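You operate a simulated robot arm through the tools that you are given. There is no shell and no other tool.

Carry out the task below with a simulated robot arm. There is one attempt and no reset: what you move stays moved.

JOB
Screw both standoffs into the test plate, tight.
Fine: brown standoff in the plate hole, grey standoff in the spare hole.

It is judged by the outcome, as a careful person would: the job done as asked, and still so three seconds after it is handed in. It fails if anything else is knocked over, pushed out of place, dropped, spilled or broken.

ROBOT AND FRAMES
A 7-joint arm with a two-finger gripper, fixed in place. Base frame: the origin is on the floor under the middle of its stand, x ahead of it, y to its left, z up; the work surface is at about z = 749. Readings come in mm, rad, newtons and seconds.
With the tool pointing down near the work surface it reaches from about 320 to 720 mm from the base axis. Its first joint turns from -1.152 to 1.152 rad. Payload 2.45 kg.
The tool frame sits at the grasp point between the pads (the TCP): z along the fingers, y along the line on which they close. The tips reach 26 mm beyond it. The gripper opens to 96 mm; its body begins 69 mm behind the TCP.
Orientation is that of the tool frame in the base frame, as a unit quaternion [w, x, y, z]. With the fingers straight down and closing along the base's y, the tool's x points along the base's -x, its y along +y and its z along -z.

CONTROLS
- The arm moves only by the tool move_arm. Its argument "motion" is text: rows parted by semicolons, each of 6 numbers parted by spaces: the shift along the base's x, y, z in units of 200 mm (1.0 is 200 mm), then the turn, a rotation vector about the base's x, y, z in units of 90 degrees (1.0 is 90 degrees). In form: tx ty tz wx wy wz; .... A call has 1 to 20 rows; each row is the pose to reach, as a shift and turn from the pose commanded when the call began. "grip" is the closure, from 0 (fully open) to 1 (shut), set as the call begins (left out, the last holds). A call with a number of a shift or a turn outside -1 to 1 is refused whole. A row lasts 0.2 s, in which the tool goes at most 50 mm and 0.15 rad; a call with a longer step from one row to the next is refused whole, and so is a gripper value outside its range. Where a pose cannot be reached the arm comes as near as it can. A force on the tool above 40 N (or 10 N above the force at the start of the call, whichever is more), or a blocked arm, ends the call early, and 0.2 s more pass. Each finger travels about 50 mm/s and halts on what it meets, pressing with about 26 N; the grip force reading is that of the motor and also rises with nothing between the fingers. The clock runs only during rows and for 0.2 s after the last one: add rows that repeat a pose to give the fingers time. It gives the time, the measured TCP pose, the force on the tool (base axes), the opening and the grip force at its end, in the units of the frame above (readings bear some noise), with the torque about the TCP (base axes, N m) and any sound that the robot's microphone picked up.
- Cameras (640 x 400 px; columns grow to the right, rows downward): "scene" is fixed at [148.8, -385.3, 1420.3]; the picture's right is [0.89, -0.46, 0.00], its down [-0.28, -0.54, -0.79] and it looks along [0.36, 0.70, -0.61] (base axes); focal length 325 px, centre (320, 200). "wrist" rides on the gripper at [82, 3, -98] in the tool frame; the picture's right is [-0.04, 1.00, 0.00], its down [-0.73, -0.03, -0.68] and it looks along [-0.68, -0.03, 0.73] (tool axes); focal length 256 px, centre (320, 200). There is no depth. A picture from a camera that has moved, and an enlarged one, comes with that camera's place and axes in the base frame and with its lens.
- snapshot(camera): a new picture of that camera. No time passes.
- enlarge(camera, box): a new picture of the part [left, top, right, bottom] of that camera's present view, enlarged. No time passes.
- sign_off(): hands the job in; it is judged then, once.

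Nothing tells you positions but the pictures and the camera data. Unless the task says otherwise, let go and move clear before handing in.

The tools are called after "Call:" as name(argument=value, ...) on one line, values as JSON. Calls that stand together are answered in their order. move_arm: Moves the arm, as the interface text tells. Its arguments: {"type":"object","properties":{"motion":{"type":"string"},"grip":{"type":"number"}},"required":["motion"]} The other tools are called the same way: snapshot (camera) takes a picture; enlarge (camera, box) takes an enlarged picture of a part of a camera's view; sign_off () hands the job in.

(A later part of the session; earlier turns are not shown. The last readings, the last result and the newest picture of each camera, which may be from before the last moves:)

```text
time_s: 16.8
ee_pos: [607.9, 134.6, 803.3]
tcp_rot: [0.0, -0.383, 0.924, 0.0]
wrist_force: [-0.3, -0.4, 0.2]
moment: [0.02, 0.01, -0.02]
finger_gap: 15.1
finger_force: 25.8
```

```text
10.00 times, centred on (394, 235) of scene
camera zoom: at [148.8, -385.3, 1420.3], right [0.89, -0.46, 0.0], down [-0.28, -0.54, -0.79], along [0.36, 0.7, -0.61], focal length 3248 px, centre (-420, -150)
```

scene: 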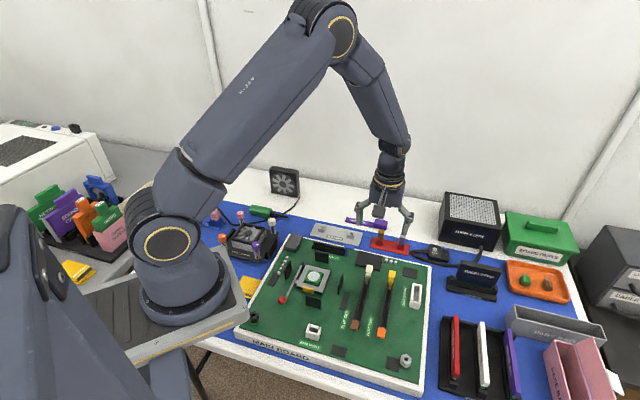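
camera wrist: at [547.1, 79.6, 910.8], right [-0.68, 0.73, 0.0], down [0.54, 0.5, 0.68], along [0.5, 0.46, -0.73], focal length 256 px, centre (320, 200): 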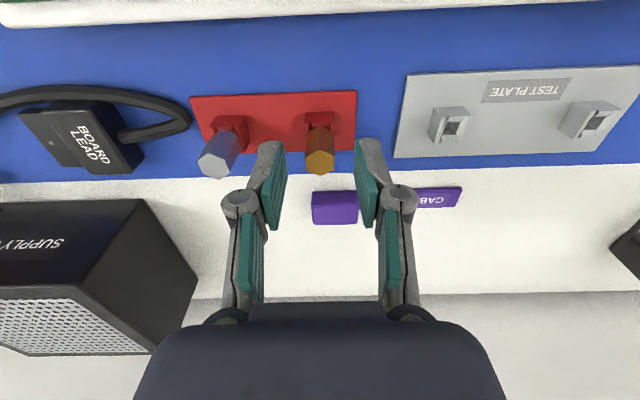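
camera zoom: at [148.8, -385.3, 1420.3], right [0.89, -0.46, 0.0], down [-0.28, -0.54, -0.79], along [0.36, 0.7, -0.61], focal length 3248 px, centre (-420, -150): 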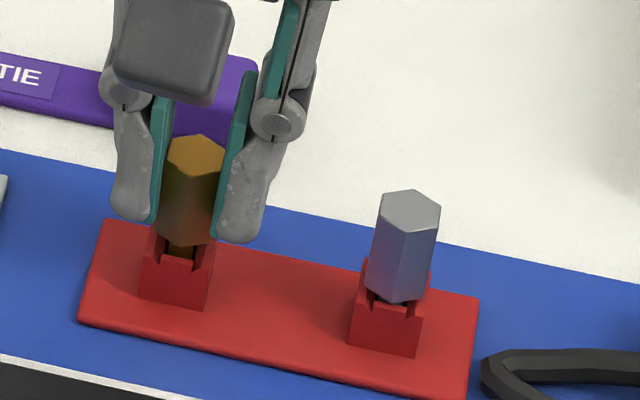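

It slides out freely. Lifting clear.

Call:
move_arm(motion="0 0 0.05 0 0 0; 0 0 0.1 0 0 0; 0 0 0.15 0 0 0; 0 0 0.2 0 0 0; 0 0 0.25 0 0 0; 0 0 0.3 0 0 0; 0 0 0.3 0 0 0")

Call:
snapshot(camera="wrist")

Call:
enlarge(camera="scene", box=[350, 185, 430, 255])

```text
time_s: 18.4
ee_pos: [606.6, 132.9, 863.6]
tcp_rot: [0.0, -0.383, 0.924, 0.001]
wrist_force: [-0.5, 0.2, -1.0]
moment: [-0.02, -0.01, -0.01]
finger_gap: 15.4
finger_force: 25.9
```

```text
taken
camera wrist: at [547.2, 79.4, 962.1], right [-0.68, 0.73, 0.0], down [0.54, 0.5, 0.68], along [0.5, 0.46, -0.73], focal length 256 px, centre (320, 200)
```

wrist: 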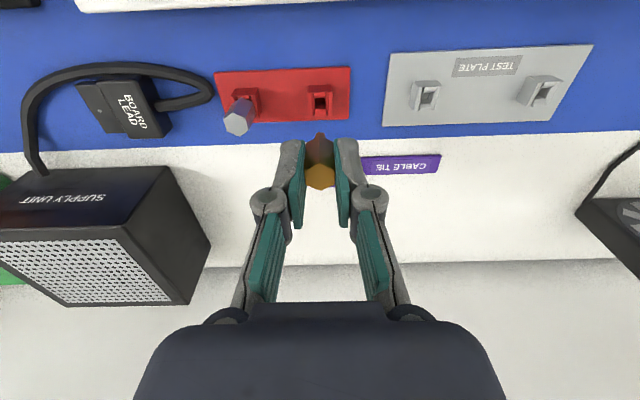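

```text
5.71 times, centred on (390, 220) of scene
camera zoom: at [148.8, -385.3, 1420.3], right [0.89, -0.46, 0.0], down [-0.28, -0.54, -0.79], along [0.36, 0.7, -0.61], focal length 1856 px, centre (-80, 86)
```

zoom: 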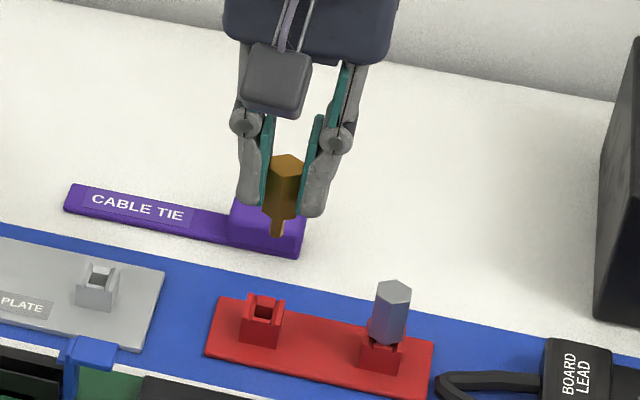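

The brown standoff hangs square in the fingers with its narrow stud below. Since the tool is directly over its rack hole, I record where that hole appears in the picture as a reference for aligning over the plate hole.

Call:
enlarge(camera="wrist", box=[280, 65, 360, 125])

Call:
enlarge(camera="wrist", box=[380, 40, 600, 130])

Call:
enlarge(camera="wrist", box=[280, 125, 360, 195])

```text
6.67 times, centred on (320, 95) of wrist
camera zoom: at [547.2, 79.4, 962.1], right [-0.68, 0.73, 0.0], down [0.54, 0.5, 0.68], along [0.5, 0.46, -0.73], focal length 1707 px, centre (320, 900)
```

zoom: 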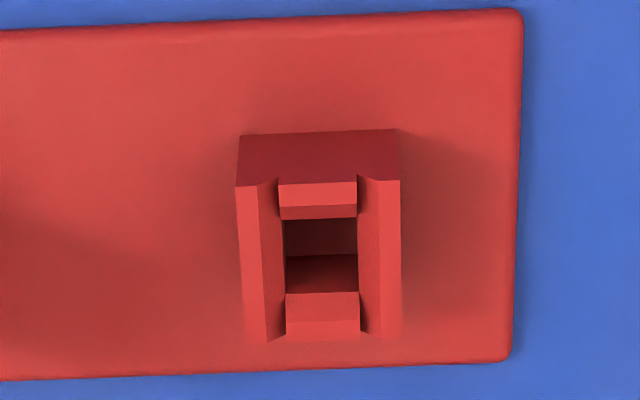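

```text
2.91 times, centred on (490, 85) of wrist
camera zoom: at [547.2, 79.4, 962.1], right [-0.68, 0.73, 0.0], down [0.54, 0.5, 0.68], along [0.5, 0.46, -0.73], focal length 745 px, centre (-174, 534)
```

zoom: 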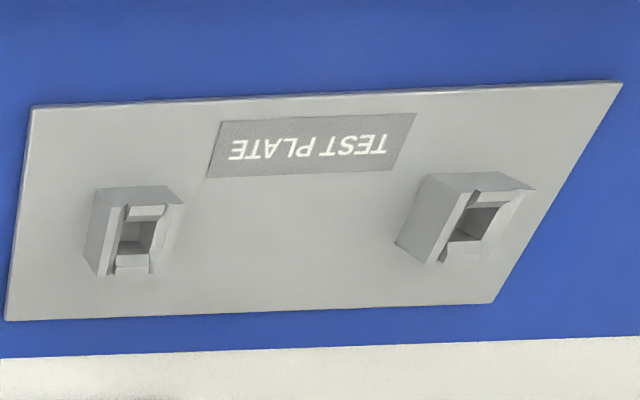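

```text
5.71 times, centred on (320, 160) of wrist
camera zoom: at [547.2, 79.4, 962.1], right [-0.68, 0.73, 0.0], down [0.54, 0.5, 0.68], along [0.5, 0.46, -0.73], focal length 1463 px, centre (320, 429)
```

zoom: 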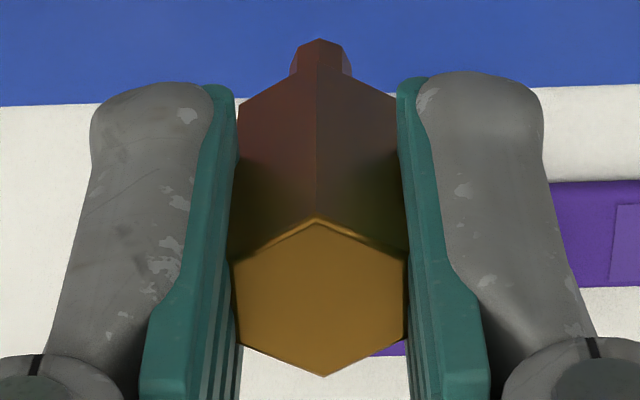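

The rack hole appears at pixel (320,104) with the tool over it. Now moving over the left boss (displacement about −123, +125 mm) at the same height and yaw to compare.

Call:
move_arm(motion="-0.077 0.078 0 0 0 0; -0.154 0.156 0 0 0 0; -0.231 0.234 0 0 0 0; -0.308 0.312 0 0 0 0; -0.385 0.39 0 0 0 0; -0.462 0.468 0 0 0 0; -0.539 0.546 0 0 0 0; -0.6155 0.623 0 0 0 0; -0.6155 0.623 0 0 0 0; -0.6155 0.623 0 0 0 0")

Call:
snapshot(camera="wrist")

Call:
enlarge(camera="wrist", box=[280, 65, 360, 125])

```text
time_s: 20.6
ee_pos: [483.0, 259.6, 862.9]
tcp_rot: [0.0, -0.383, 0.924, -0.001]
wrist_force: [0.0, -0.2, 0.0]
moment: [-0.04, -0.01, 0.02]
finger_gap: 15.0
finger_force: 25.5
```

```text
taken
camera wrist: at [423.9, 204.0, 962.0], right [-0.68, 0.73, 0.0], down [0.54, 0.5, 0.68], along [0.5, 0.46, -0.73], focal length 256 px, centre (320, 200)
```

wrist: 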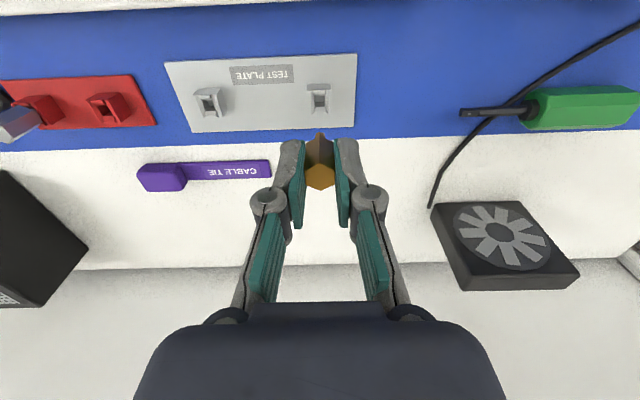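

```text
6.67 times, centred on (320, 95) of wrist
camera zoom: at [423.9, 204.0, 962.0], right [-0.68, 0.73, 0.0], down [0.54, 0.5, 0.68], along [0.5, 0.46, -0.73], focal length 1707 px, centre (320, 900)
```

zoom: 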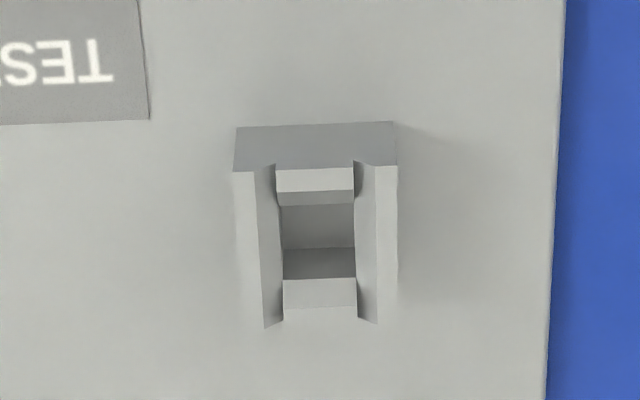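

The plate hole appears only ~1–2 mm off the reference; I'll correct by (−0.7, −1.2) mm. Then I'll wind the wrist counter-clockwise while up here, to have a long clockwise turn available for screwing.

Call:
move_arm(motion="-0.0035 -0.006 0 0 0 0.09; -0.0035 -0.006 0 0 0 0.18; -0.0035 -0.006 0 0 0 0.27; -0.0035 -0.006 0 0 0 0.36; -0.0035 -0.006 0 0 0 0.45; -0.0035 -0.006 0 0 0 0.54; -0.0035 -0.006 0 0 0 0.63; -0.0035 -0.006 0 0 0 0.72; -0.0035 -0.006 0 0 0 0.81; -0.0035 -0.006 0 0 0 0.9; -0.0035 -0.006 0 0 0 0.99; -0.0035 -0.006 0 0 0 1.0")

Call:
move_arm(motion="0 0 0 0 0 0.09; 0 0 0 0 0 0.18; 0 0 0 0 0 0.27; 0 0 0 0 0 0.36; 0 0 0 0 0 0.45; 0 0 0 0 0 0.54; 0 0 0 0 0 0.63; 0 0 0 0 0 0.67; 0 0 0 0 0 0.67")

Call:
snapshot(camera="wrist")

Call:
enlarge(camera="wrist", box=[280, 65, 360, 125])

```text
time_s: 23.2
ee_pos: [483.1, 257.3, 863.9]
tcp_rot: [0.0, 0.924, -0.381, 0.0]
wrist_force: [0.5, 0.3, -0.8]
moment: [-0.01, 0.05, 0.01]
finger_gap: 15.4
finger_force: 25.7
```

```text
time_s: 25.2
ee_pos: [484.5, 257.9, 864.3]
tcp_rot: [0.0, 0.991, 0.134, 0.0]
wrist_force: [-0.6, 0.5, 0.2]
moment: [0.0, -0.03, 0.0]
finger_gap: 15.3
finger_force: 26.2
```

```text
taken
camera wrist: at [563.3, 276.8, 961.6], right [0.23, -0.97, 0.0], down [-0.71, -0.17, 0.68], along [-0.66, -0.15, -0.73], focal length 256 px, centre (320, 200)
```

wrist: 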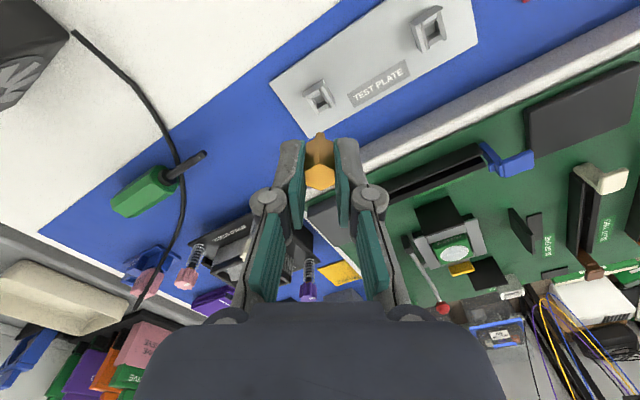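

```text
6.67 times, centred on (320, 95) of wrist
camera zoom: at [563.3, 276.8, 961.6], right [0.23, -0.97, 0.0], down [-0.71, -0.17, 0.68], along [-0.66, -0.15, -0.73], focal length 1707 px, centre (320, 900)
```

zoom: 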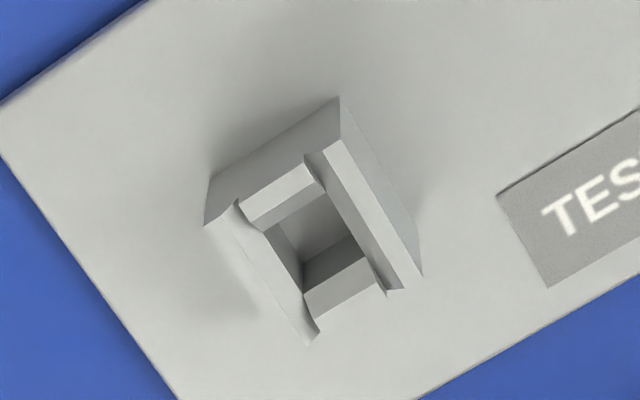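

Reached yaw 195°, and the hole sits right at the reference pixel, so the axis is aligned. I'll try winding a bit further to find the wrist limit.

Call:
move_arm(motion="0 0 0 0 0 0.09; 0 0 0 0 0 0.18; 0 0 0 0 0 0.27; 0 0 0 0 0 0.36; 0 0 0 0 0 0.45; 0 0 0 0 0 0.5; 0 0 0 0 0 0.5")

```text
time_s: 26.8
ee_pos: [484.4, 257.2, 863.1]
tcp_rot: [0.001, 0.864, 0.504, 0.0]
wrist_force: [0.1, -0.6, -0.6]
moment: [0.02, 0.01, 0.0]
finger_gap: 15.4
finger_force: 26.2
```

Still fine at 240°. Trying 45° more.

Call:
move_arm(motion="0 0 0 0 0 0.09; 0 0 0 0 0 0.18; 0 0 0 0 0 0.27; 0 0 0 0 0 0.36; 0 0 0 0 0 0.45; 0 0 0 0 0 0.5; 0 0 0 0 0 0.5")

```text
time_s: 28.4
ee_pos: [476.0, 255.2, 872.0]
tcp_rot: [0.001, 0.773, 0.635, -0.005]
wrist_force: [0.5, -0.2, -0.6]
moment: [0.01, 0.01, -0.01]
finger_gap: 15.1
finger_force: 25.7
out of reach, approached as far as the arm can: row 3, 4, 5, 6, 7
```

The upper limit is about 258°. Backing off to about 245° with the position restored.

Call:
move_arm(motion="0 0 0 0 0 -0.09; 0 0 0 0 0 -0.18; 0 0 0 0 0 -0.27; 0 0 0 0 0 -0.36; 0 0 0 0 0 -0.44; 0 0 0 0 0 -0.44; 0 0 0 0 0 -0.44")

Call:
snapshot(camera="wrist")

Call:
enlarge(camera="wrist", box=[280, 65, 360, 125])

Call:
enlarge(camera="wrist", box=[280, 125, 360, 195])

```text
time_s: 30.0
ee_pos: [475.9, 256.0, 872.1]
tcp_rot: [-0.002, 0.942, 0.335, -0.006]
wrist_force: [0.4, 0.0, -0.1]
moment: [-0.02, 0.0, 0.01]
finger_gap: 15.5
finger_force: 26.5
```

```text
taken
camera wrist: at [541.9, 305.3, 969.4], right [0.6, -0.8, -0.01], down [-0.58, -0.44, 0.69], along [-0.55, -0.41, -0.73], focal length 256 px, centre (320, 200)
```

wrist: 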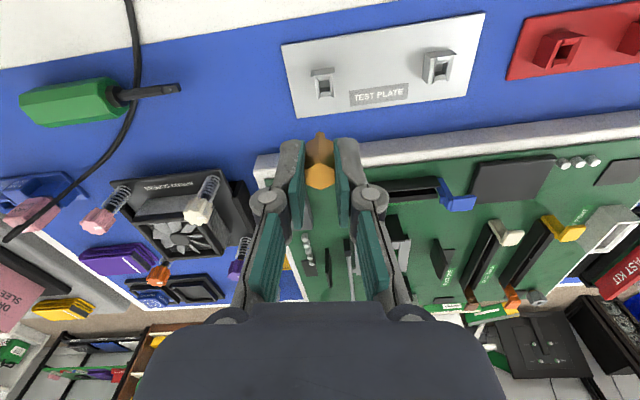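

```text
6.67 times, centred on (320, 95) of wrist
camera zoom: at [541.9, 305.3, 969.4], right [0.6, -0.8, -0.01], down [-0.58, -0.44, 0.69], along [-0.55, -0.41, -0.73], focal length 1707 px, centre (320, 900)
```

zoom: 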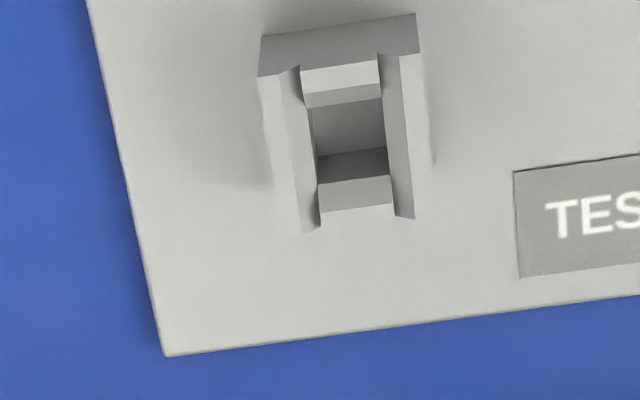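

```text
5.71 times, centred on (320, 160) of wrist
camera zoom: at [541.9, 305.3, 969.4], right [0.6, -0.8, -0.01], down [-0.58, -0.44, 0.69], along [-0.55, -0.41, -0.73], focal length 1463 px, centre (320, 429)
```

zoom: 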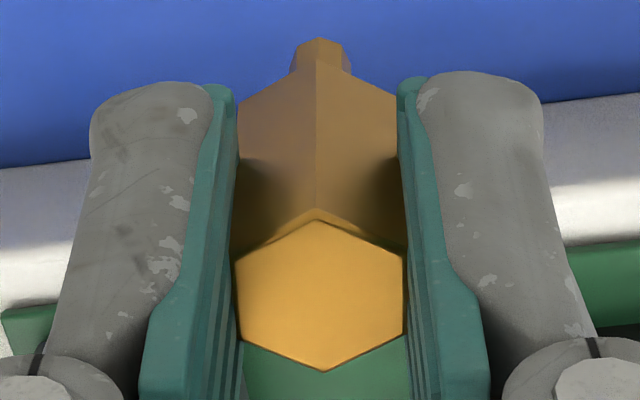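

The out-of-reach command re-based the pose: I'm now at yaw 219°, shifted and tilted 0.7°. I'll restore position and level first, then add yaw.

Call:
move_arm(motion="0.0425 0.007 -0.043 0 -0.008 0; 0.0425 0.007 -0.043 0 -0.008 0; 0.0425 0.007 -0.043 0 -0.008 0")

Call:
move_arm(motion="0 0 0 0 0 0.09; 0 0 0 0 0 0.18; 0 0 0 0 0 0.24; 0 0 0 0 0 0.24; 0 0 0 0 0 0.24")

Call:
enlarge(camera="wrist", box=[280, 65, 360, 125])

Call:
snapshot(camera="scene")

```text
time_s: 30.8
ee_pos: [483.9, 258.0, 863.0]
tcp_rot: [0.001, 0.942, 0.336, 0.002]
wrist_force: [-0.2, -0.3, -0.3]
moment: [0.01, -0.01, 0.03]
finger_gap: 15.2
finger_force: 26.6
```

```text
time_s: 32.0
ee_pos: [484.5, 257.5, 863.5]
tcp_rot: [0.0, 0.862, 0.506, 0.002]
wrist_force: [-0.4, -0.5, -0.3]
moment: [0.01, 0.01, 0.03]
finger_gap: 15.3
finger_force: 25.9
```

```text
6.67 times, centred on (320, 95) of wrist
camera zoom: at [526.4, 327.3, 961.6], right [0.85, -0.52, 0.0], down [-0.38, -0.63, 0.68], along [-0.35, -0.58, -0.73], focal length 1707 px, centre (320, 900)
```

zoom: 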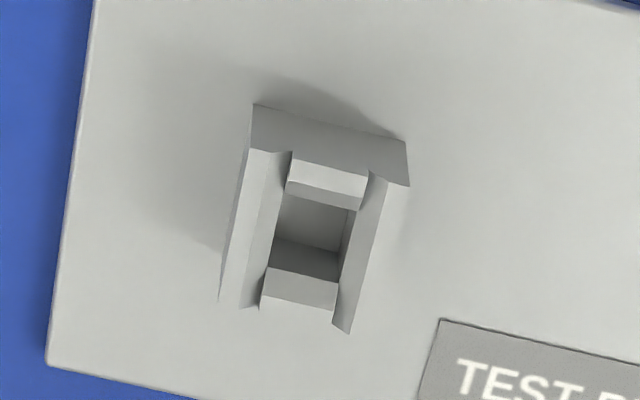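

```text
taken
```

scene: 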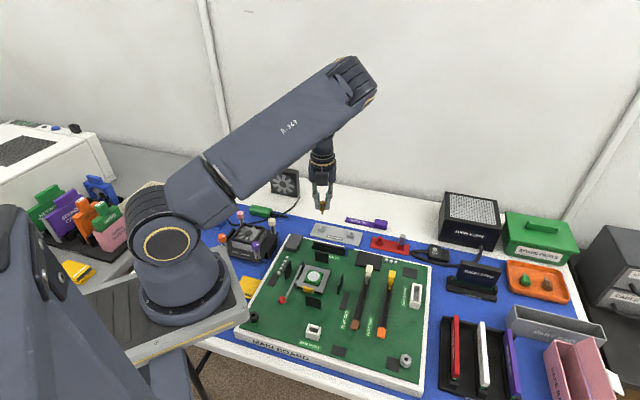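

The axis is within about 0.5 mm of the hole at yaw 241°. Descending to just above stud entry, then checking.

Call:
move_arm(motion="0 0.003 -0.06 0 0 0; 0 0.003 -0.12 0 0 0; 0 0.003 -0.18 0 0 0; 0 0.003 -0.235 0 0 0; 0 0.003 -0.235 0 0 0")

Call:
enlarge(camera="wrist", box=[270, 95, 370, 195])

Call:
enlarge(camera="scene", box=[300, 200, 364, 248])

```text
time_s: 33.2
ee_pos: [485.1, 257.6, 816.4]
tcp_rot: [0.001, 0.862, 0.506, 0.001]
wrist_force: [0.0, -0.8, -0.3]
moment: [-0.02, -0.01, 0.0]
finger_gap: 15.1
finger_force: 26.0
```

```text
4.00 times, centred on (320, 145) of wrist
camera zoom: at [526.2, 328.0, 914.6], right [0.85, -0.52, 0.0], down [-0.38, -0.63, 0.68], along [-0.35, -0.58, -0.74], focal length 1024 px, centre (320, 420)
```

zoom: 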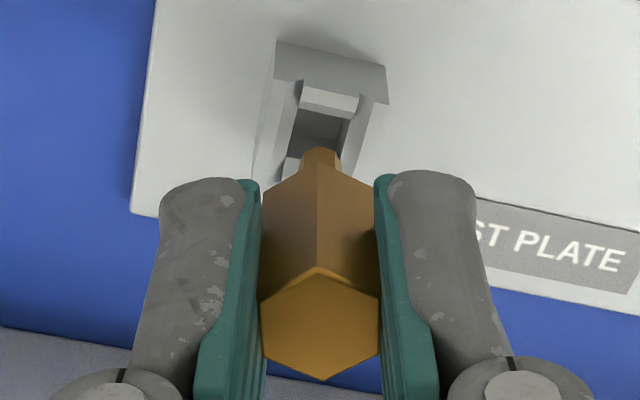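

```text
8.33 times, centred on (332, 224) of scene
camera zoom: at [148.8, -385.3, 1420.3], right [0.89, -0.46, 0.0], down [-0.28, -0.54, -0.79], along [0.36, 0.7, -0.61], focal length 2707 px, centre (220, 0)
```

zoom: 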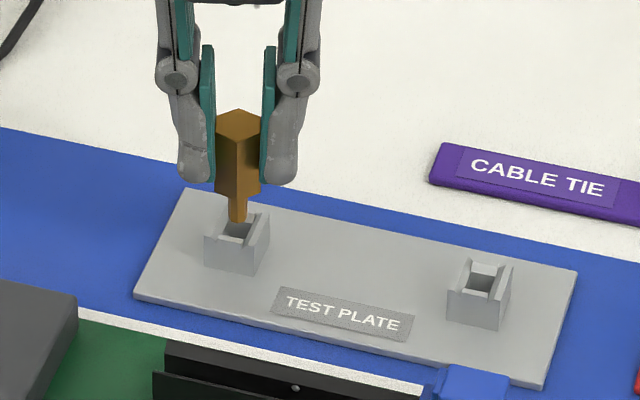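

The stud tip is just above the hole in both views. Descending slowly with force monitoring.

Call:
move_arm(motion="0 0 -0.01 0 0 0; 0 0 -0.02 0 0 0; 0 0 -0.03 0 0 0; 0 0 -0.04 0 0 0; 0 0 -0.05 0 0 0; 0 0 -0.05 0 0 0")

Call:
enlarge(camera="wrist", box=[270, 95, 370, 195])

Call:
enlarge(camera="scene", box=[300, 200, 364, 248])

```text
time_s: 34.6
ee_pos: [485.9, 257.5, 805.8]
tcp_rot: [0.001, 0.862, 0.506, 0.002]
wrist_force: [-0.7, 0.0, -0.7]
moment: [0.0, 0.0, 0.0]
finger_gap: 15.4
finger_force: 26.3
```

```text
4.00 times, centred on (320, 145) of wrist
camera zoom: at [526.5, 328.3, 904.3], right [0.85, -0.52, 0.0], down [-0.38, -0.63, 0.68], along [-0.35, -0.58, -0.73], focal length 1024 px, centre (320, 420)
```

zoom: 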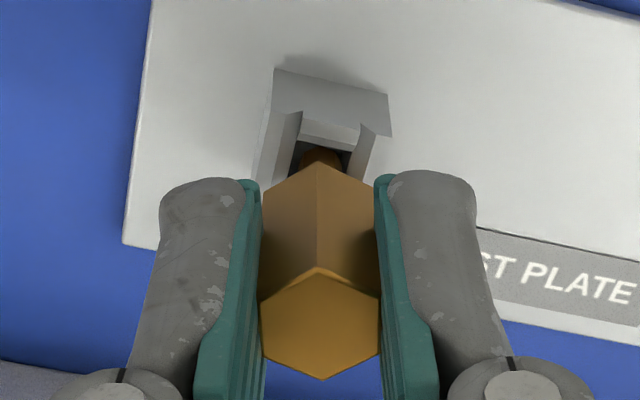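

```text
8.33 times, centred on (332, 224) of scene
camera zoom: at [148.8, -385.3, 1420.3], right [0.89, -0.46, 0.0], down [-0.28, -0.54, -0.79], along [0.36, 0.7, -0.61], focal length 2707 px, centre (220, 0)
```

zoom: 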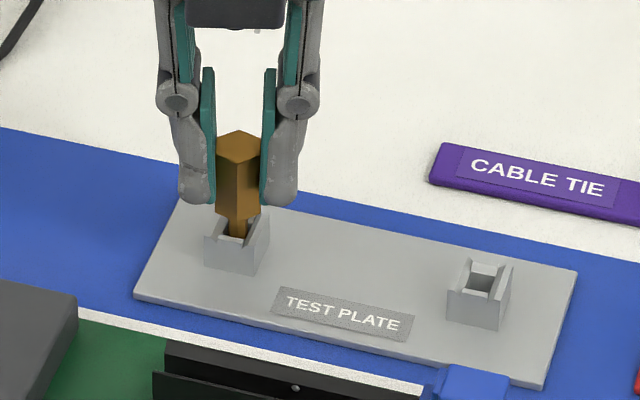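

The stud is entering the hole with no force. Continuing down slowly until it meets resistance.

Call:
move_arm(motion="0 0 -0.005 0 0 0; 0 0 -0.01 0 0 0; 0 0 -0.015 0 0 0; 0 0 -0.02 0 0 0; 0 0 -0.025 0 0 0; 0 0 -0.025 0 0 0")

Call:
enlarge(camera="wrist", box=[270, 95, 370, 195])

Call:
enlarge(camera="scene", box=[300, 200, 364, 248])

```text
time_s: 36.0
ee_pos: [484.6, 259.0, 800.5]
tcp_rot: [-0.001, 0.862, 0.507, 0.001]
wrist_force: [0.2, 4.5, -6.0]
moment: [0.21, -0.02, -0.03]
finger_gap: 15.2
finger_force: 25.9
```

```text
4.00 times, centred on (320, 145) of wrist
camera zoom: at [526.5, 328.8, 899.5], right [0.85, -0.52, 0.0], down [-0.38, -0.63, 0.68], along [-0.35, -0.58, -0.74], focal length 1024 px, centre (320, 420)
```

zoom: 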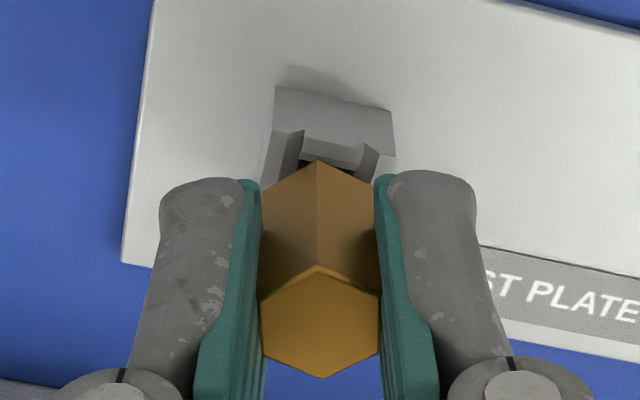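

```text
8.33 times, centred on (332, 224) of scene
camera zoom: at [148.9, -385.1, 1420.4], right [0.89, -0.46, 0.0], down [-0.28, -0.54, -0.79], along [0.36, 0.7, -0.61], focal length 2707 px, centre (220, 0)
```

zoom: 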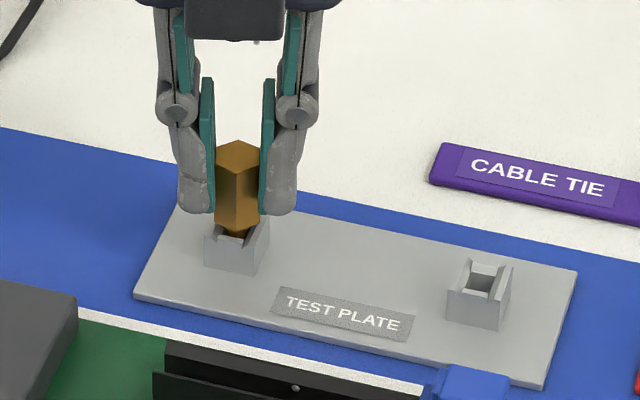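

There's a light side force (+4.5 N in y) and a vertical one, so the stud is in contact about 1 mm off. I'll shift 1 mm in +y and re-read the force before turning.

Call:
move_arm(motion="0 0.005 0 0 0 0; 0 0.005 0 0 0 0")

```text
time_s: 36.6
ee_pos: [484.5, 259.9, 800.6]
tcp_rot: [0.0, 0.862, 0.506, 0.001]
wrist_force: [-0.2, 4.5, -5.6]
moment: [0.24, -0.08, 0.02]
finger_gap: 15.2
finger_force: 26.0
```

The force did not change with the shift. I'll check that the plate isn't being dragged.

Call:
enlarge(camera="scene", box=[300, 200, 364, 248])

Call:
enlarge(camera="wrist", box=[270, 95, 370, 195])

Call:
enlarge(camera="scene", box=[316, 218, 336, 233])

```text
8.33 times, centred on (332, 224) of scene
camera zoom: at [148.9, -385.1, 1420.4], right [0.89, -0.46, 0.0], down [-0.28, -0.54, -0.79], along [0.36, 0.7, -0.61], focal length 2707 px, centre (220, 0)
```

zoom: 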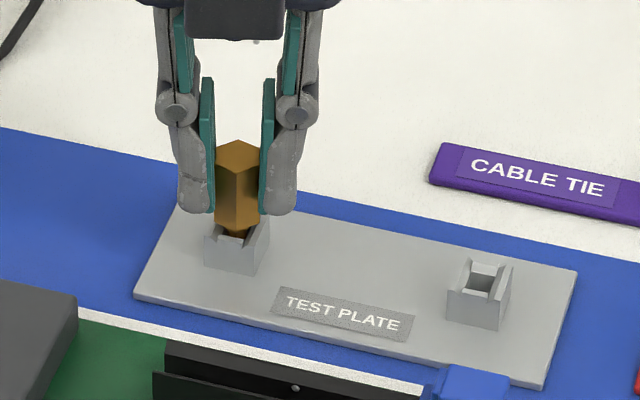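

```text
4.00 times, centred on (320, 145) of wrist
camera zoom: at [526.6, 329.0, 899.4], right [0.85, -0.52, 0.0], down [-0.38, -0.63, 0.68], along [-0.35, -0.58, -0.73], focal length 1024 px, centre (320, 420)
```

zoom: 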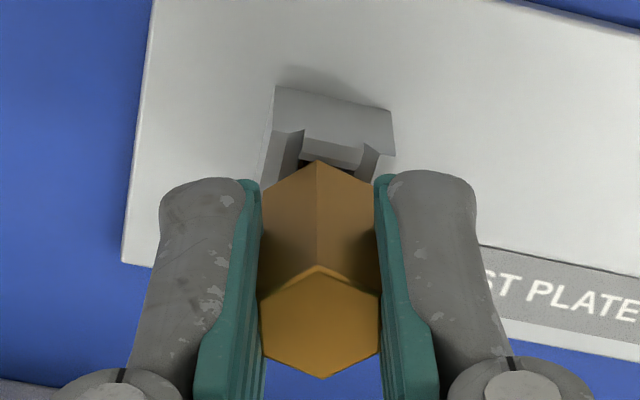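

```text
16.00 times, centred on (326, 226) of scene
camera zoom: at [148.9, -385.1, 1420.4], right [0.89, -0.46, 0.0], down [-0.28, -0.54, -0.79], along [0.36, 0.7, -0.61], focal length 5197 px, centre (224, -208)
```

zoom: 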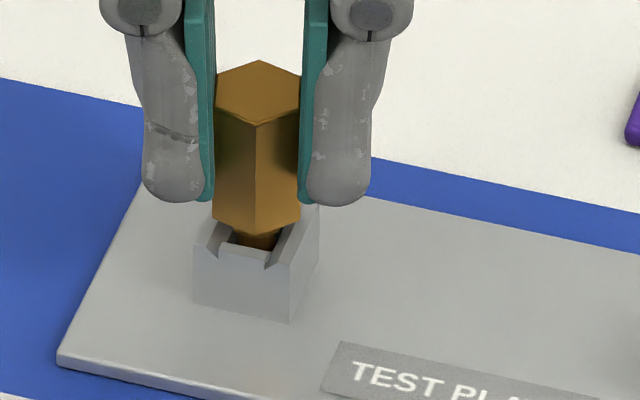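

The plate hasn't moved and the stud is inside the hole with ~4 mm left to the hex. I'll probe down 1 mm to learn the force sign and stiffness.

Call:
move_arm(motion="0 0 -0.005 0 0 0; 0 0 -0.005 0 0 0")

```text
time_s: 37.2
ee_pos: [484.7, 258.9, 801.7]
tcp_rot: [0.001, 0.863, 0.505, 0.002]
wrist_force: [-5.6, 0.0, 14.8]
moment: [-0.03, 0.21, -0.01]
finger_gap: 15.1
finger_force: 25.9
```

Pressing down now gives +15 N, so the stud rests on the thread start. I'll turn clockwise 27° with this light press and watch the torque and force.

Call:
move_arm(motion="0 0 0 0 0 -0.08; 0 0 0 0 0 -0.16; 0 0 0 0 0 -0.24; 0 0 0 0 0 -0.3; 0 0 0 0 0 -0.3")

Call:
enlarge(camera="scene", box=[316, 218, 336, 233])

```text
time_s: 38.4
ee_pos: [486.1, 259.1, 799.9]
tcp_rot: [0.001, 0.957, 0.29, 0.001]
wrist_force: [-0.9, 3.2, 12.7]
moment: [0.05, 0.06, 0.04]
finger_gap: 15.3
finger_force: 26.2
```

```text
16.00 times, centred on (326, 226) of scene
camera zoom: at [148.6, -385.3, 1420.4], right [0.89, -0.46, 0.0], down [-0.28, -0.54, -0.79], along [0.36, 0.7, -0.61], focal length 5197 px, centre (224, -208)
```

zoom: 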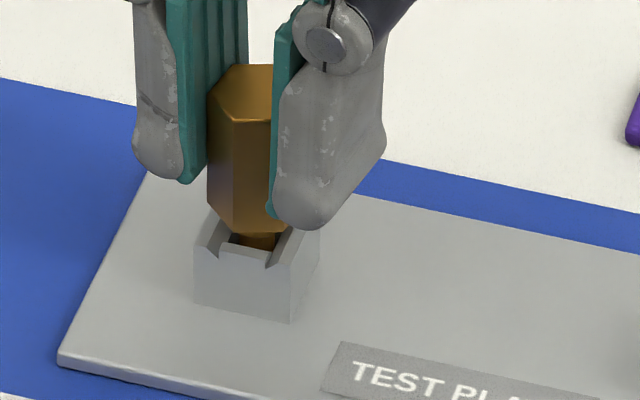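

The standoff turns with the fingers. Continuing clockwise 90°.

Call:
move_arm(motion="0 0 0 0 0 -0.09; 0 0 0 0 0 -0.18; 0 0 0 0 0 -0.27; 0 0 0 0 0 -0.36; 0 0 0 0 0 -0.45; 0 0 0 0 0 -0.54; 0 0 0 0 0 -0.63; 0 0 0 0 0 -0.72; 0 0 0 0 0 -0.81; 0 0 0 0 0 -0.9; 0 0 0 0 0 -0.99; 0 0 0 0 0 -0.99")

Call:
enlarge(camera="scene", box=[316, 218, 336, 233])

```text
time_s: 41.0
ee_pos: [484.2, 257.5, 798.4]
tcp_rot: [0.002, 0.886, -0.464, 0.0]
wrist_force: [-0.5, -4.5, 7.8]
moment: [-0.18, -0.06, -0.03]
finger_gap: 15.2
finger_force: 25.6
```

```text
16.00 times, centred on (326, 226) of scene
camera zoom: at [148.7, -385.4, 1420.3], right [0.89, -0.46, 0.0], down [-0.28, -0.54, -0.79], along [0.36, 0.71, -0.61], focal length 5197 px, centre (224, -208)
```

zoom: 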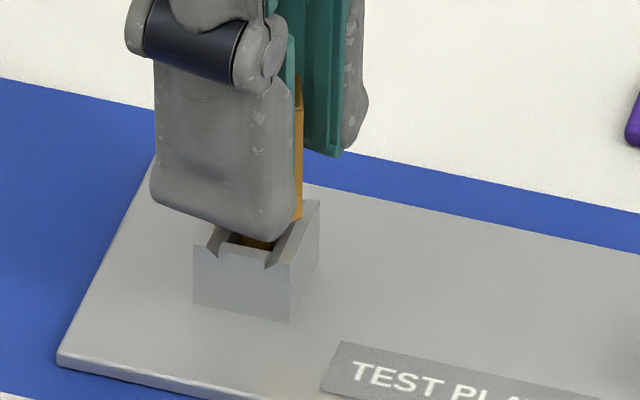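

The vertical force is falling as it turns, so the thread is drawing the standoff in. Continuing 90° clockwise while following down 0.8 mm.

Call:
move_arm(motion="0 0 -0.0004 0 0 -0.09; 0 0 -0.0008 0 0 -0.18; 0 0 -0.0012 0 0 -0.27; 0 0 -0.0016 0 0 -0.36; 0 0 -0.002 0 0 -0.45; 0 0 -0.0024 0 0 -0.54; 0 0 -0.0028 0 0 -0.63; 0 0 -0.0032 0 0 -0.72; 0 0 -0.0036 0 0 -0.81; 0 0 -0.004 0 0 -0.9; 0 0 -0.004 0 0 -0.99; 0 0 -0.004 0 0 -0.99")

Call:
enlarge(camera="scene", box=[316, 218, 336, 233])

```text
time_s: 43.6
ee_pos: [484.2, 257.6, 797.9]
tcp_rot: [-0.001, -0.305, 0.952, 0.0]
wrist_force: [-5.3, -10.1, 14.6]
moment: [-0.22, 0.1, 0.07]
finger_gap: 15.4
finger_force: 25.5
```

```text
16.00 times, centred on (326, 226) of scene
camera zoom: at [148.5, -385.6, 1420.3], right [0.89, -0.46, 0.0], down [-0.28, -0.54, -0.79], along [0.36, 0.71, -0.61], focal length 5197 px, centre (224, -208)
```

zoom: 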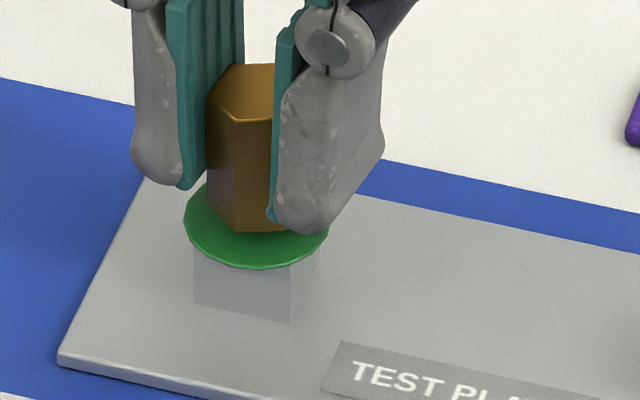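

A green disc has appeared beneath the brown standoff (like the one under the already fitted black standoff on the main board), so it seems to be seated. I'll test tightness with a small further clockwise turn and watch the torque about z.

Call:
move_arm(motion="0 0 0 0 0 -0.05; 0 0 0 0 0 -0.1; 0 0 0 0 0 -0.1")

Call:
enlarge(camera="scene", box=[316, 218, 336, 233])

Call:
enlarge(camera="wrist", box=[260, 85, 380, 195])

```text
time_s: 44.4
ee_pos: [484.5, 258.2, 797.8]
tcp_rot: [0.0, -0.229, 0.973, 0.001]
wrist_force: [-4.4, -6.2, 10.7]
moment: [-0.21, 0.13, 0.11]
finger_gap: 15.2
finger_force: 26.1
```

```text
16.00 times, centred on (326, 226) of scene
camera zoom: at [148.6, -385.5, 1420.3], right [0.89, -0.46, 0.0], down [-0.28, -0.54, -0.79], along [0.36, 0.71, -0.61], focal length 5197 px, centre (224, -208)
```

zoom: 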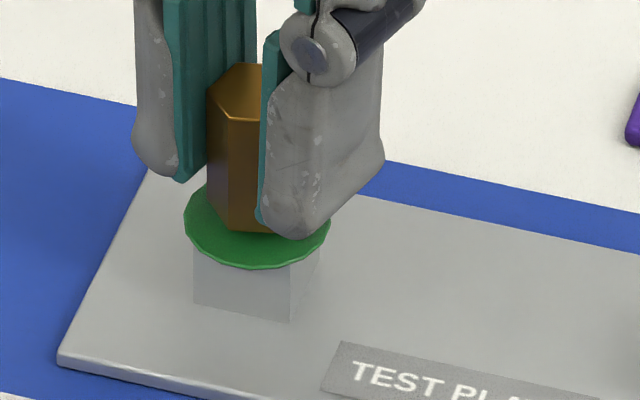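

```text
3.64 times, centred on (320, 140) of wrist
camera zoom: at [409.7, 225.4, 897.5], right [-0.41, 0.91, 0.0], down [0.67, 0.3, 0.68], along [0.62, 0.28, -0.73], focal length 931 px, centre (320, 418)
```

zoom: 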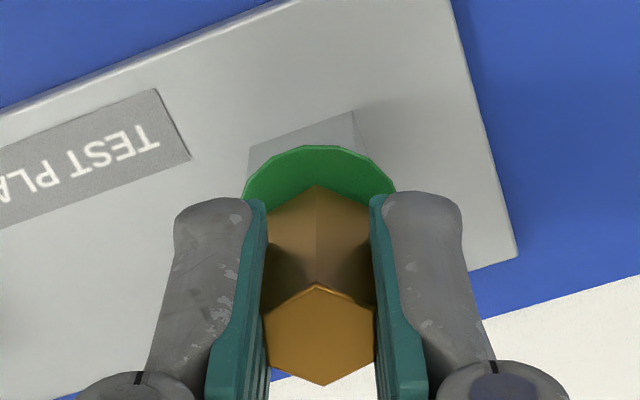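

The hex stayed put while the hand turned 9° further and the torque rose to 0.11 N·m, so it's tight. One more slight turn to be sure.

Call:
move_arm(motion="0 0 0 0 0 -0.04; 0 0 0 0 0 -0.08; 0 0 0 0 0 -0.08")

Call:
enlarge(camera="scene", box=[316, 218, 336, 233])

```text
time_s: 45.2
ee_pos: [484.4, 258.5, 799.8]
tcp_rot: [0.0, -0.168, 0.986, 0.001]
wrist_force: [1.0, -5.7, 6.3]
moment: [-0.18, -0.03, 0.2]
finger_gap: 15.9
finger_force: 26.0
```

```text
16.00 times, centred on (326, 226) of scene
camera zoom: at [148.7, -385.4, 1420.3], right [0.89, -0.46, 0.0], down [-0.28, -0.54, -0.79], along [0.36, 0.71, -0.61], focal length 5197 px, centre (224, -208)
```

zoom: 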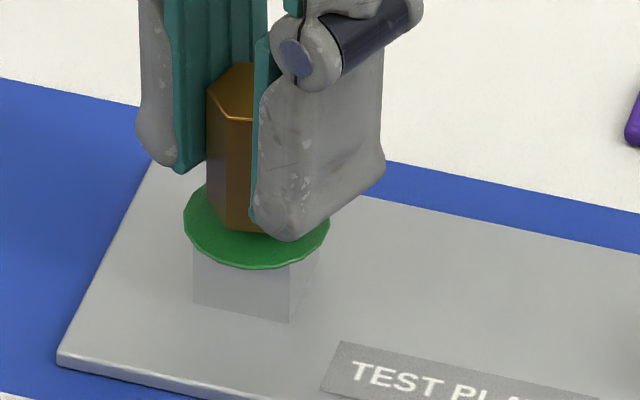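

Torque rose to 0.2 N·m with the hex immobile: it's tight. Releasing by opening the fingers, then rising straight up.

Call:
move_arm(motion="0 0 0 0 0 0; 0 0 0 0 0 0; 0 0 0 0 0 0; 0 0 0 0 0 0", grip=0.6)

Call:
move_arm(motion="0 0 0.05 0 0 0; 0 0 0.1 0 0 0; 0 0 0.15 0 0 0; 0 0 0.2 0 0 0; 0 0 0.25 0 0 0; 0 0 0.33 0 0 0; 0 0 0.33 0 0 0")

Call:
snapshot(camera="wrist")

Call:
enlarge(camera="scene", box=[300, 200, 364, 248])

```text
time_s: 46.2
ee_pos: [484.5, 259.2, 799.5]
tcp_rot: [0.0, -0.168, 0.986, 0.0]
wrist_force: [0.7, 0.3, -0.4]
moment: [0.05, -0.03, 0.01]
finger_gap: 38.6
finger_force: 0.1
```

```text
time_s: 47.8
ee_pos: [483.8, 259.0, 864.9]
tcp_rot: [-0.001, -0.168, 0.986, 0.001]
wrist_force: [-0.1, -0.5, 0.0]
moment: [0.03, 0.02, 0.01]
finger_gap: 38.3
finger_force: 0.1
```

```text
taken
camera wrist: at [406.1, 235.5, 963.5], right [-0.29, 0.96, 0.0], down [0.7, 0.22, 0.68], along [0.65, 0.2, -0.73], focal length 256 px, centre (320, 200)
```

wrist: 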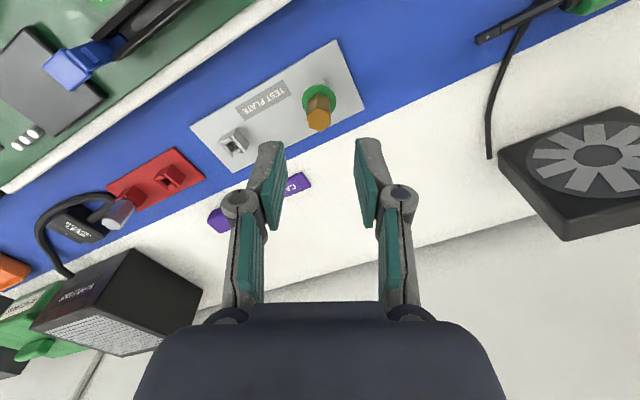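

```text
8.33 times, centred on (332, 224) of scene
camera zoom: at [148.8, -385.3, 1420.3], right [0.89, -0.46, 0.0], down [-0.28, -0.54, -0.79], along [0.36, 0.7, -0.61], focal length 2707 px, centre (220, 0)
```

zoom: 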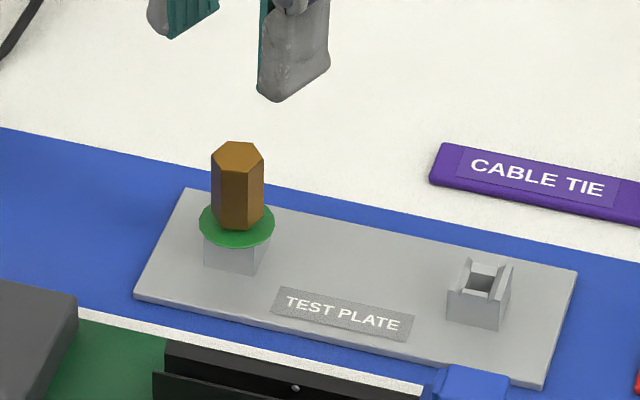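

Brown is firmly seated with its green ring, and nothing else has moved. Next the grey standoff: about 60 mm along the rack from brown's position, at roughly (650,92). Moving above it at yaw 45°.

Call:
move_arm(motion="0.104 -0.1044 0 0 0 0.036; 0.208 -0.2089 0 0 0 0.071; 0.312 -0.3133 0 0 0 0.107; 0.416 -0.4178 0 0 0 0.142; 0.52 -0.522 0 0 0 0.178; 0.624 -0.6266 0 0 0 0.214; 0.728 -0.731 0 0 0 0.25; 0.8315 -0.8355 0 0 0 0.285; 0.8315 -0.8355 0 0 0 0.285; 0.8315 -0.8355 0 0 0 0.285")

Call:
snapshot(camera="wrist")

Call:
enlarge(camera="wrist", box=[280, 65, 360, 135])

```text
time_s: 50.0
ee_pos: [651.5, 90.7, 865.0]
tcp_rot: [-0.001, -0.383, 0.924, 0.0]
wrist_force: [0.6, -0.6, -0.3]
moment: [0.03, -0.01, 0.01]
finger_gap: 38.6
finger_force: 0.0
```

```text
taken
camera wrist: at [590.9, 36.7, 963.9], right [-0.68, 0.73, 0.0], down [0.54, 0.5, 0.68], along [0.5, 0.46, -0.73], focal length 256 px, centre (320, 200)
```

wrist: 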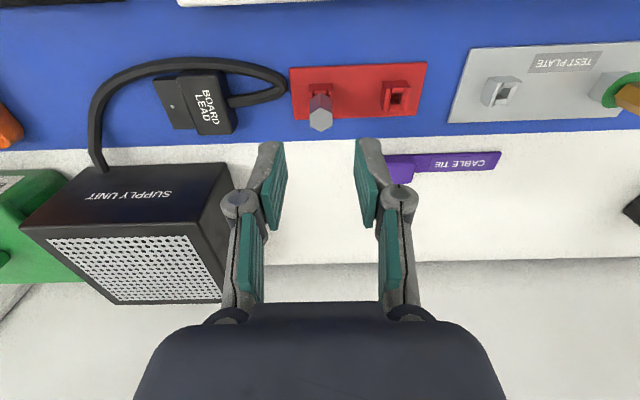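

```text
5.71 times, centred on (320, 100) of wrist
camera zoom: at [590.9, 36.7, 963.9], right [-0.68, 0.73, 0.0], down [0.54, 0.5, 0.68], along [0.5, 0.46, -0.73], focal length 1463 px, centre (320, 771)
```

zoom: 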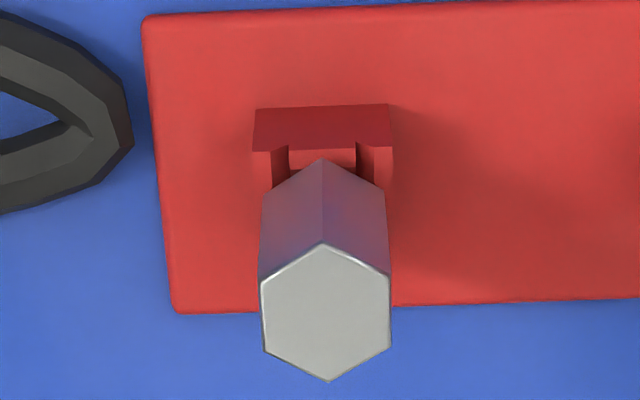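

Grey block is within 0.7 mm of the reference. Correcting and descending to grasp height.

Call:
move_arm(motion="-0.0035 0 -0.06 0 0 0; -0.0035 0 -0.12 0 0 0; -0.0035 0 -0.18 0 0 0; -0.0035 0 -0.24 0 0 0; -0.0035 0 -0.26 0 0 0; -0.0035 0 -0.26 0 0 0")

Call:
enlarge(camera="scene", box=[374, 215, 430, 257])

Call:
enlarge(camera="wrist", box=[260, 105, 380, 185])

```text
time_s: 51.4
ee_pos: [649.0, 91.3, 813.1]
tcp_rot: [-0.001, -0.383, 0.924, 0.0]
wrist_force: [0.1, -0.5, 0.0]
moment: [0.0, 0.01, -0.03]
finger_gap: 38.7
finger_force: 0.1
```

```text
9.52 times, centred on (402, 236) of scene
camera zoom: at [148.8, -385.3, 1420.3], right [0.89, -0.46, 0.0], down [-0.28, -0.54, -0.79], along [0.36, 0.7, -0.61], focal length 3094 px, centre (-461, -143)
```

zoom: 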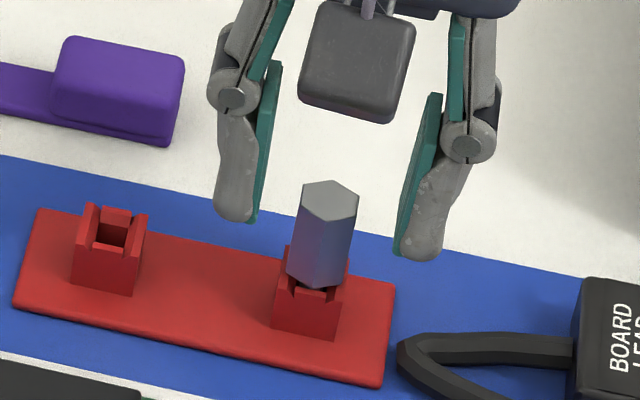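

```text
5.00 times, centred on (320, 145) of wrist
camera zoom: at [589.6, 36.4, 911.4], right [-0.68, 0.73, 0.0], down [0.54, 0.5, 0.68], along [0.5, 0.46, -0.73], focal length 1280 px, centre (320, 475)
```

zoom: 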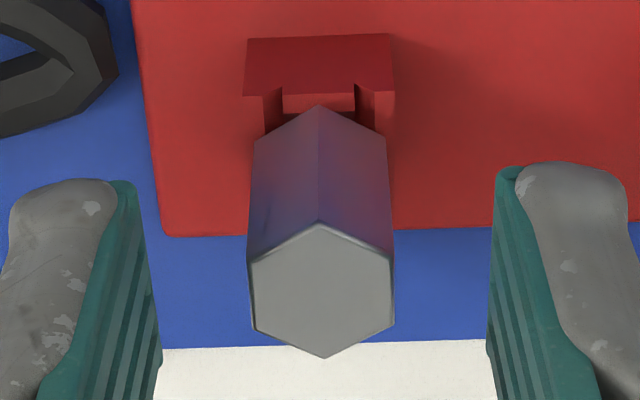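

Same picture as with brown at this height. Descending the last 14 mm and closing.

Call:
move_arm(motion="0 0 -0.035 0 0 0; 0 0 -0.069 0 0 0; 0 0 -0.069 0 0 0")

Call:
move_arm(motion="0 0 0 0 0 0; 0 0 0 0 0 0; 0 0 0 0 0 0; 0 0 0 0 0 0; 0 0 0 0 0 0", grip=1.0)

Call:
enlarge(camera="scene", box=[374, 215, 430, 257])

Call:
enlarge(camera="wrist", box=[260, 105, 380, 185])

```text
time_s: 52.2
ee_pos: [649.5, 90.6, 800.0]
tcp_rot: [-0.001, -0.384, 0.923, 0.002]
wrist_force: [0.2, 0.6, 0.5]
moment: [0.01, 0.02, 0.01]
finger_gap: 38.4
finger_force: 0.1
```

```text
time_s: 53.4
ee_pos: [651.2, 90.5, 798.6]
tcp_rot: [-0.002, -0.384, 0.923, 0.0]
wrist_force: [-0.2, 0.2, -0.1]
moment: [-0.04, -0.01, 0.01]
finger_gap: 15.2
finger_force: 26.6
```

```text
9.52 times, centred on (402, 236) of scene
camera zoom: at [148.8, -385.3, 1420.3], right [0.89, -0.46, 0.0], down [-0.28, -0.54, -0.79], along [0.36, 0.7, -0.61], focal length 3094 px, centre (-461, -143)
```

zoom: 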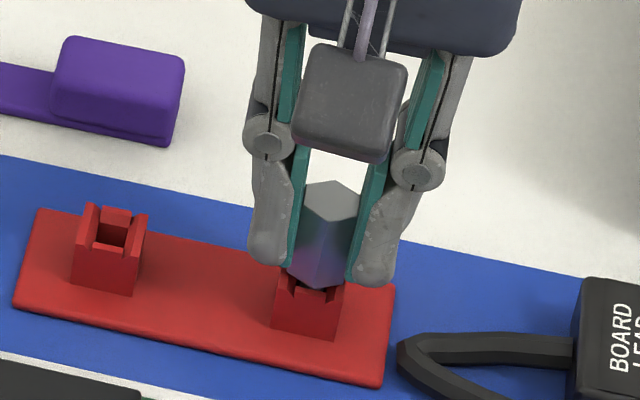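

```text
5.00 times, centred on (320, 145) of wrist
camera zoom: at [590.0, 36.3, 897.9], right [-0.68, 0.73, 0.0], down [0.54, 0.5, 0.68], along [0.5, 0.46, -0.73], focal length 1280 px, centre (320, 475)
```

zoom: 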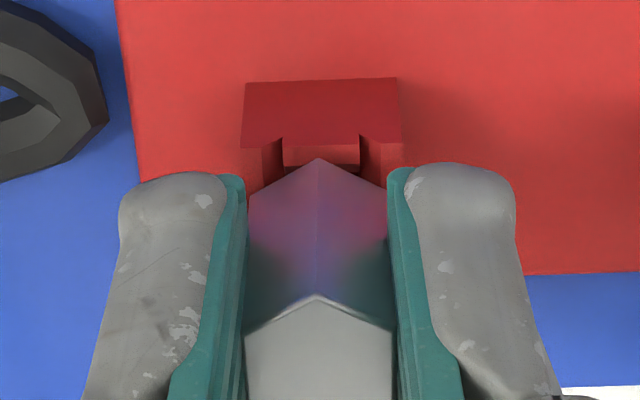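

Grey gripped (15.2 mm). Lifting straight up.

Call:
move_arm(motion="0 0 0.02 0 0 0; 0 0 0.05 0 0 0; 0 0 0.1 0 0 0; 0 0 0.15 0 0 0; 0 0 0.2 0 0 0; 0 0 0.25 0 0 0; 0 0 0.325 0 0 0; 0 0 0.325 0 0 0")

Call:
snapshot(camera="wrist")

Call:
enlarge(camera="wrist", box=[280, 65, 360, 125])

Call:
enlarge(camera="scene", box=[350, 185, 430, 255])

```text
time_s: 55.2
ee_pos: [650.2, 90.9, 864.6]
tcp_rot: [-0.001, -0.383, 0.924, 0.0]
wrist_force: [0.0, 0.6, -0.2]
moment: [-0.02, 0.0, 0.0]
finger_gap: 15.3
finger_force: 26.4
```

```text
taken
camera wrist: at [589.8, 36.5, 963.3], right [-0.68, 0.73, 0.0], down [0.54, 0.5, 0.68], along [0.5, 0.46, -0.74], focal length 256 px, centre (320, 200)
```

wrist: 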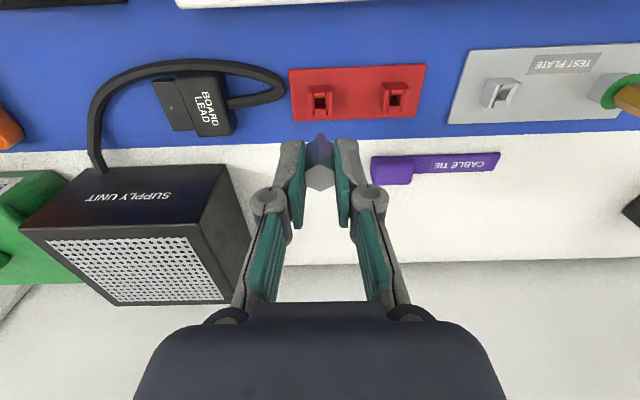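

```text
6.67 times, centred on (320, 95) of wrist
camera zoom: at [589.8, 36.5, 963.3], right [-0.68, 0.73, 0.0], down [0.54, 0.5, 0.68], along [0.5, 0.46, -0.74], focal length 1707 px, centre (320, 900)
```

zoom: 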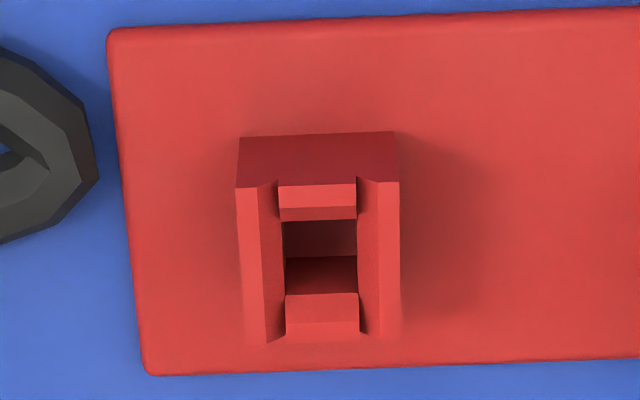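

```text
5.71 times, centred on (390, 220) of scene
camera zoom: at [148.8, -385.3, 1420.3], right [0.89, -0.46, 0.0], down [-0.28, -0.54, -0.79], along [0.36, 0.7, -0.61], focal length 1856 px, centre (-80, 86)
```

zoom: 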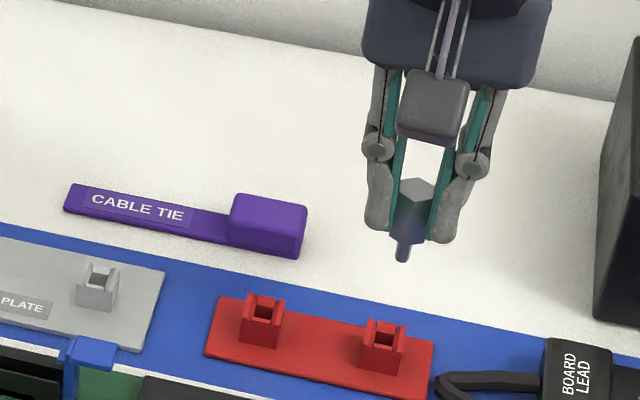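

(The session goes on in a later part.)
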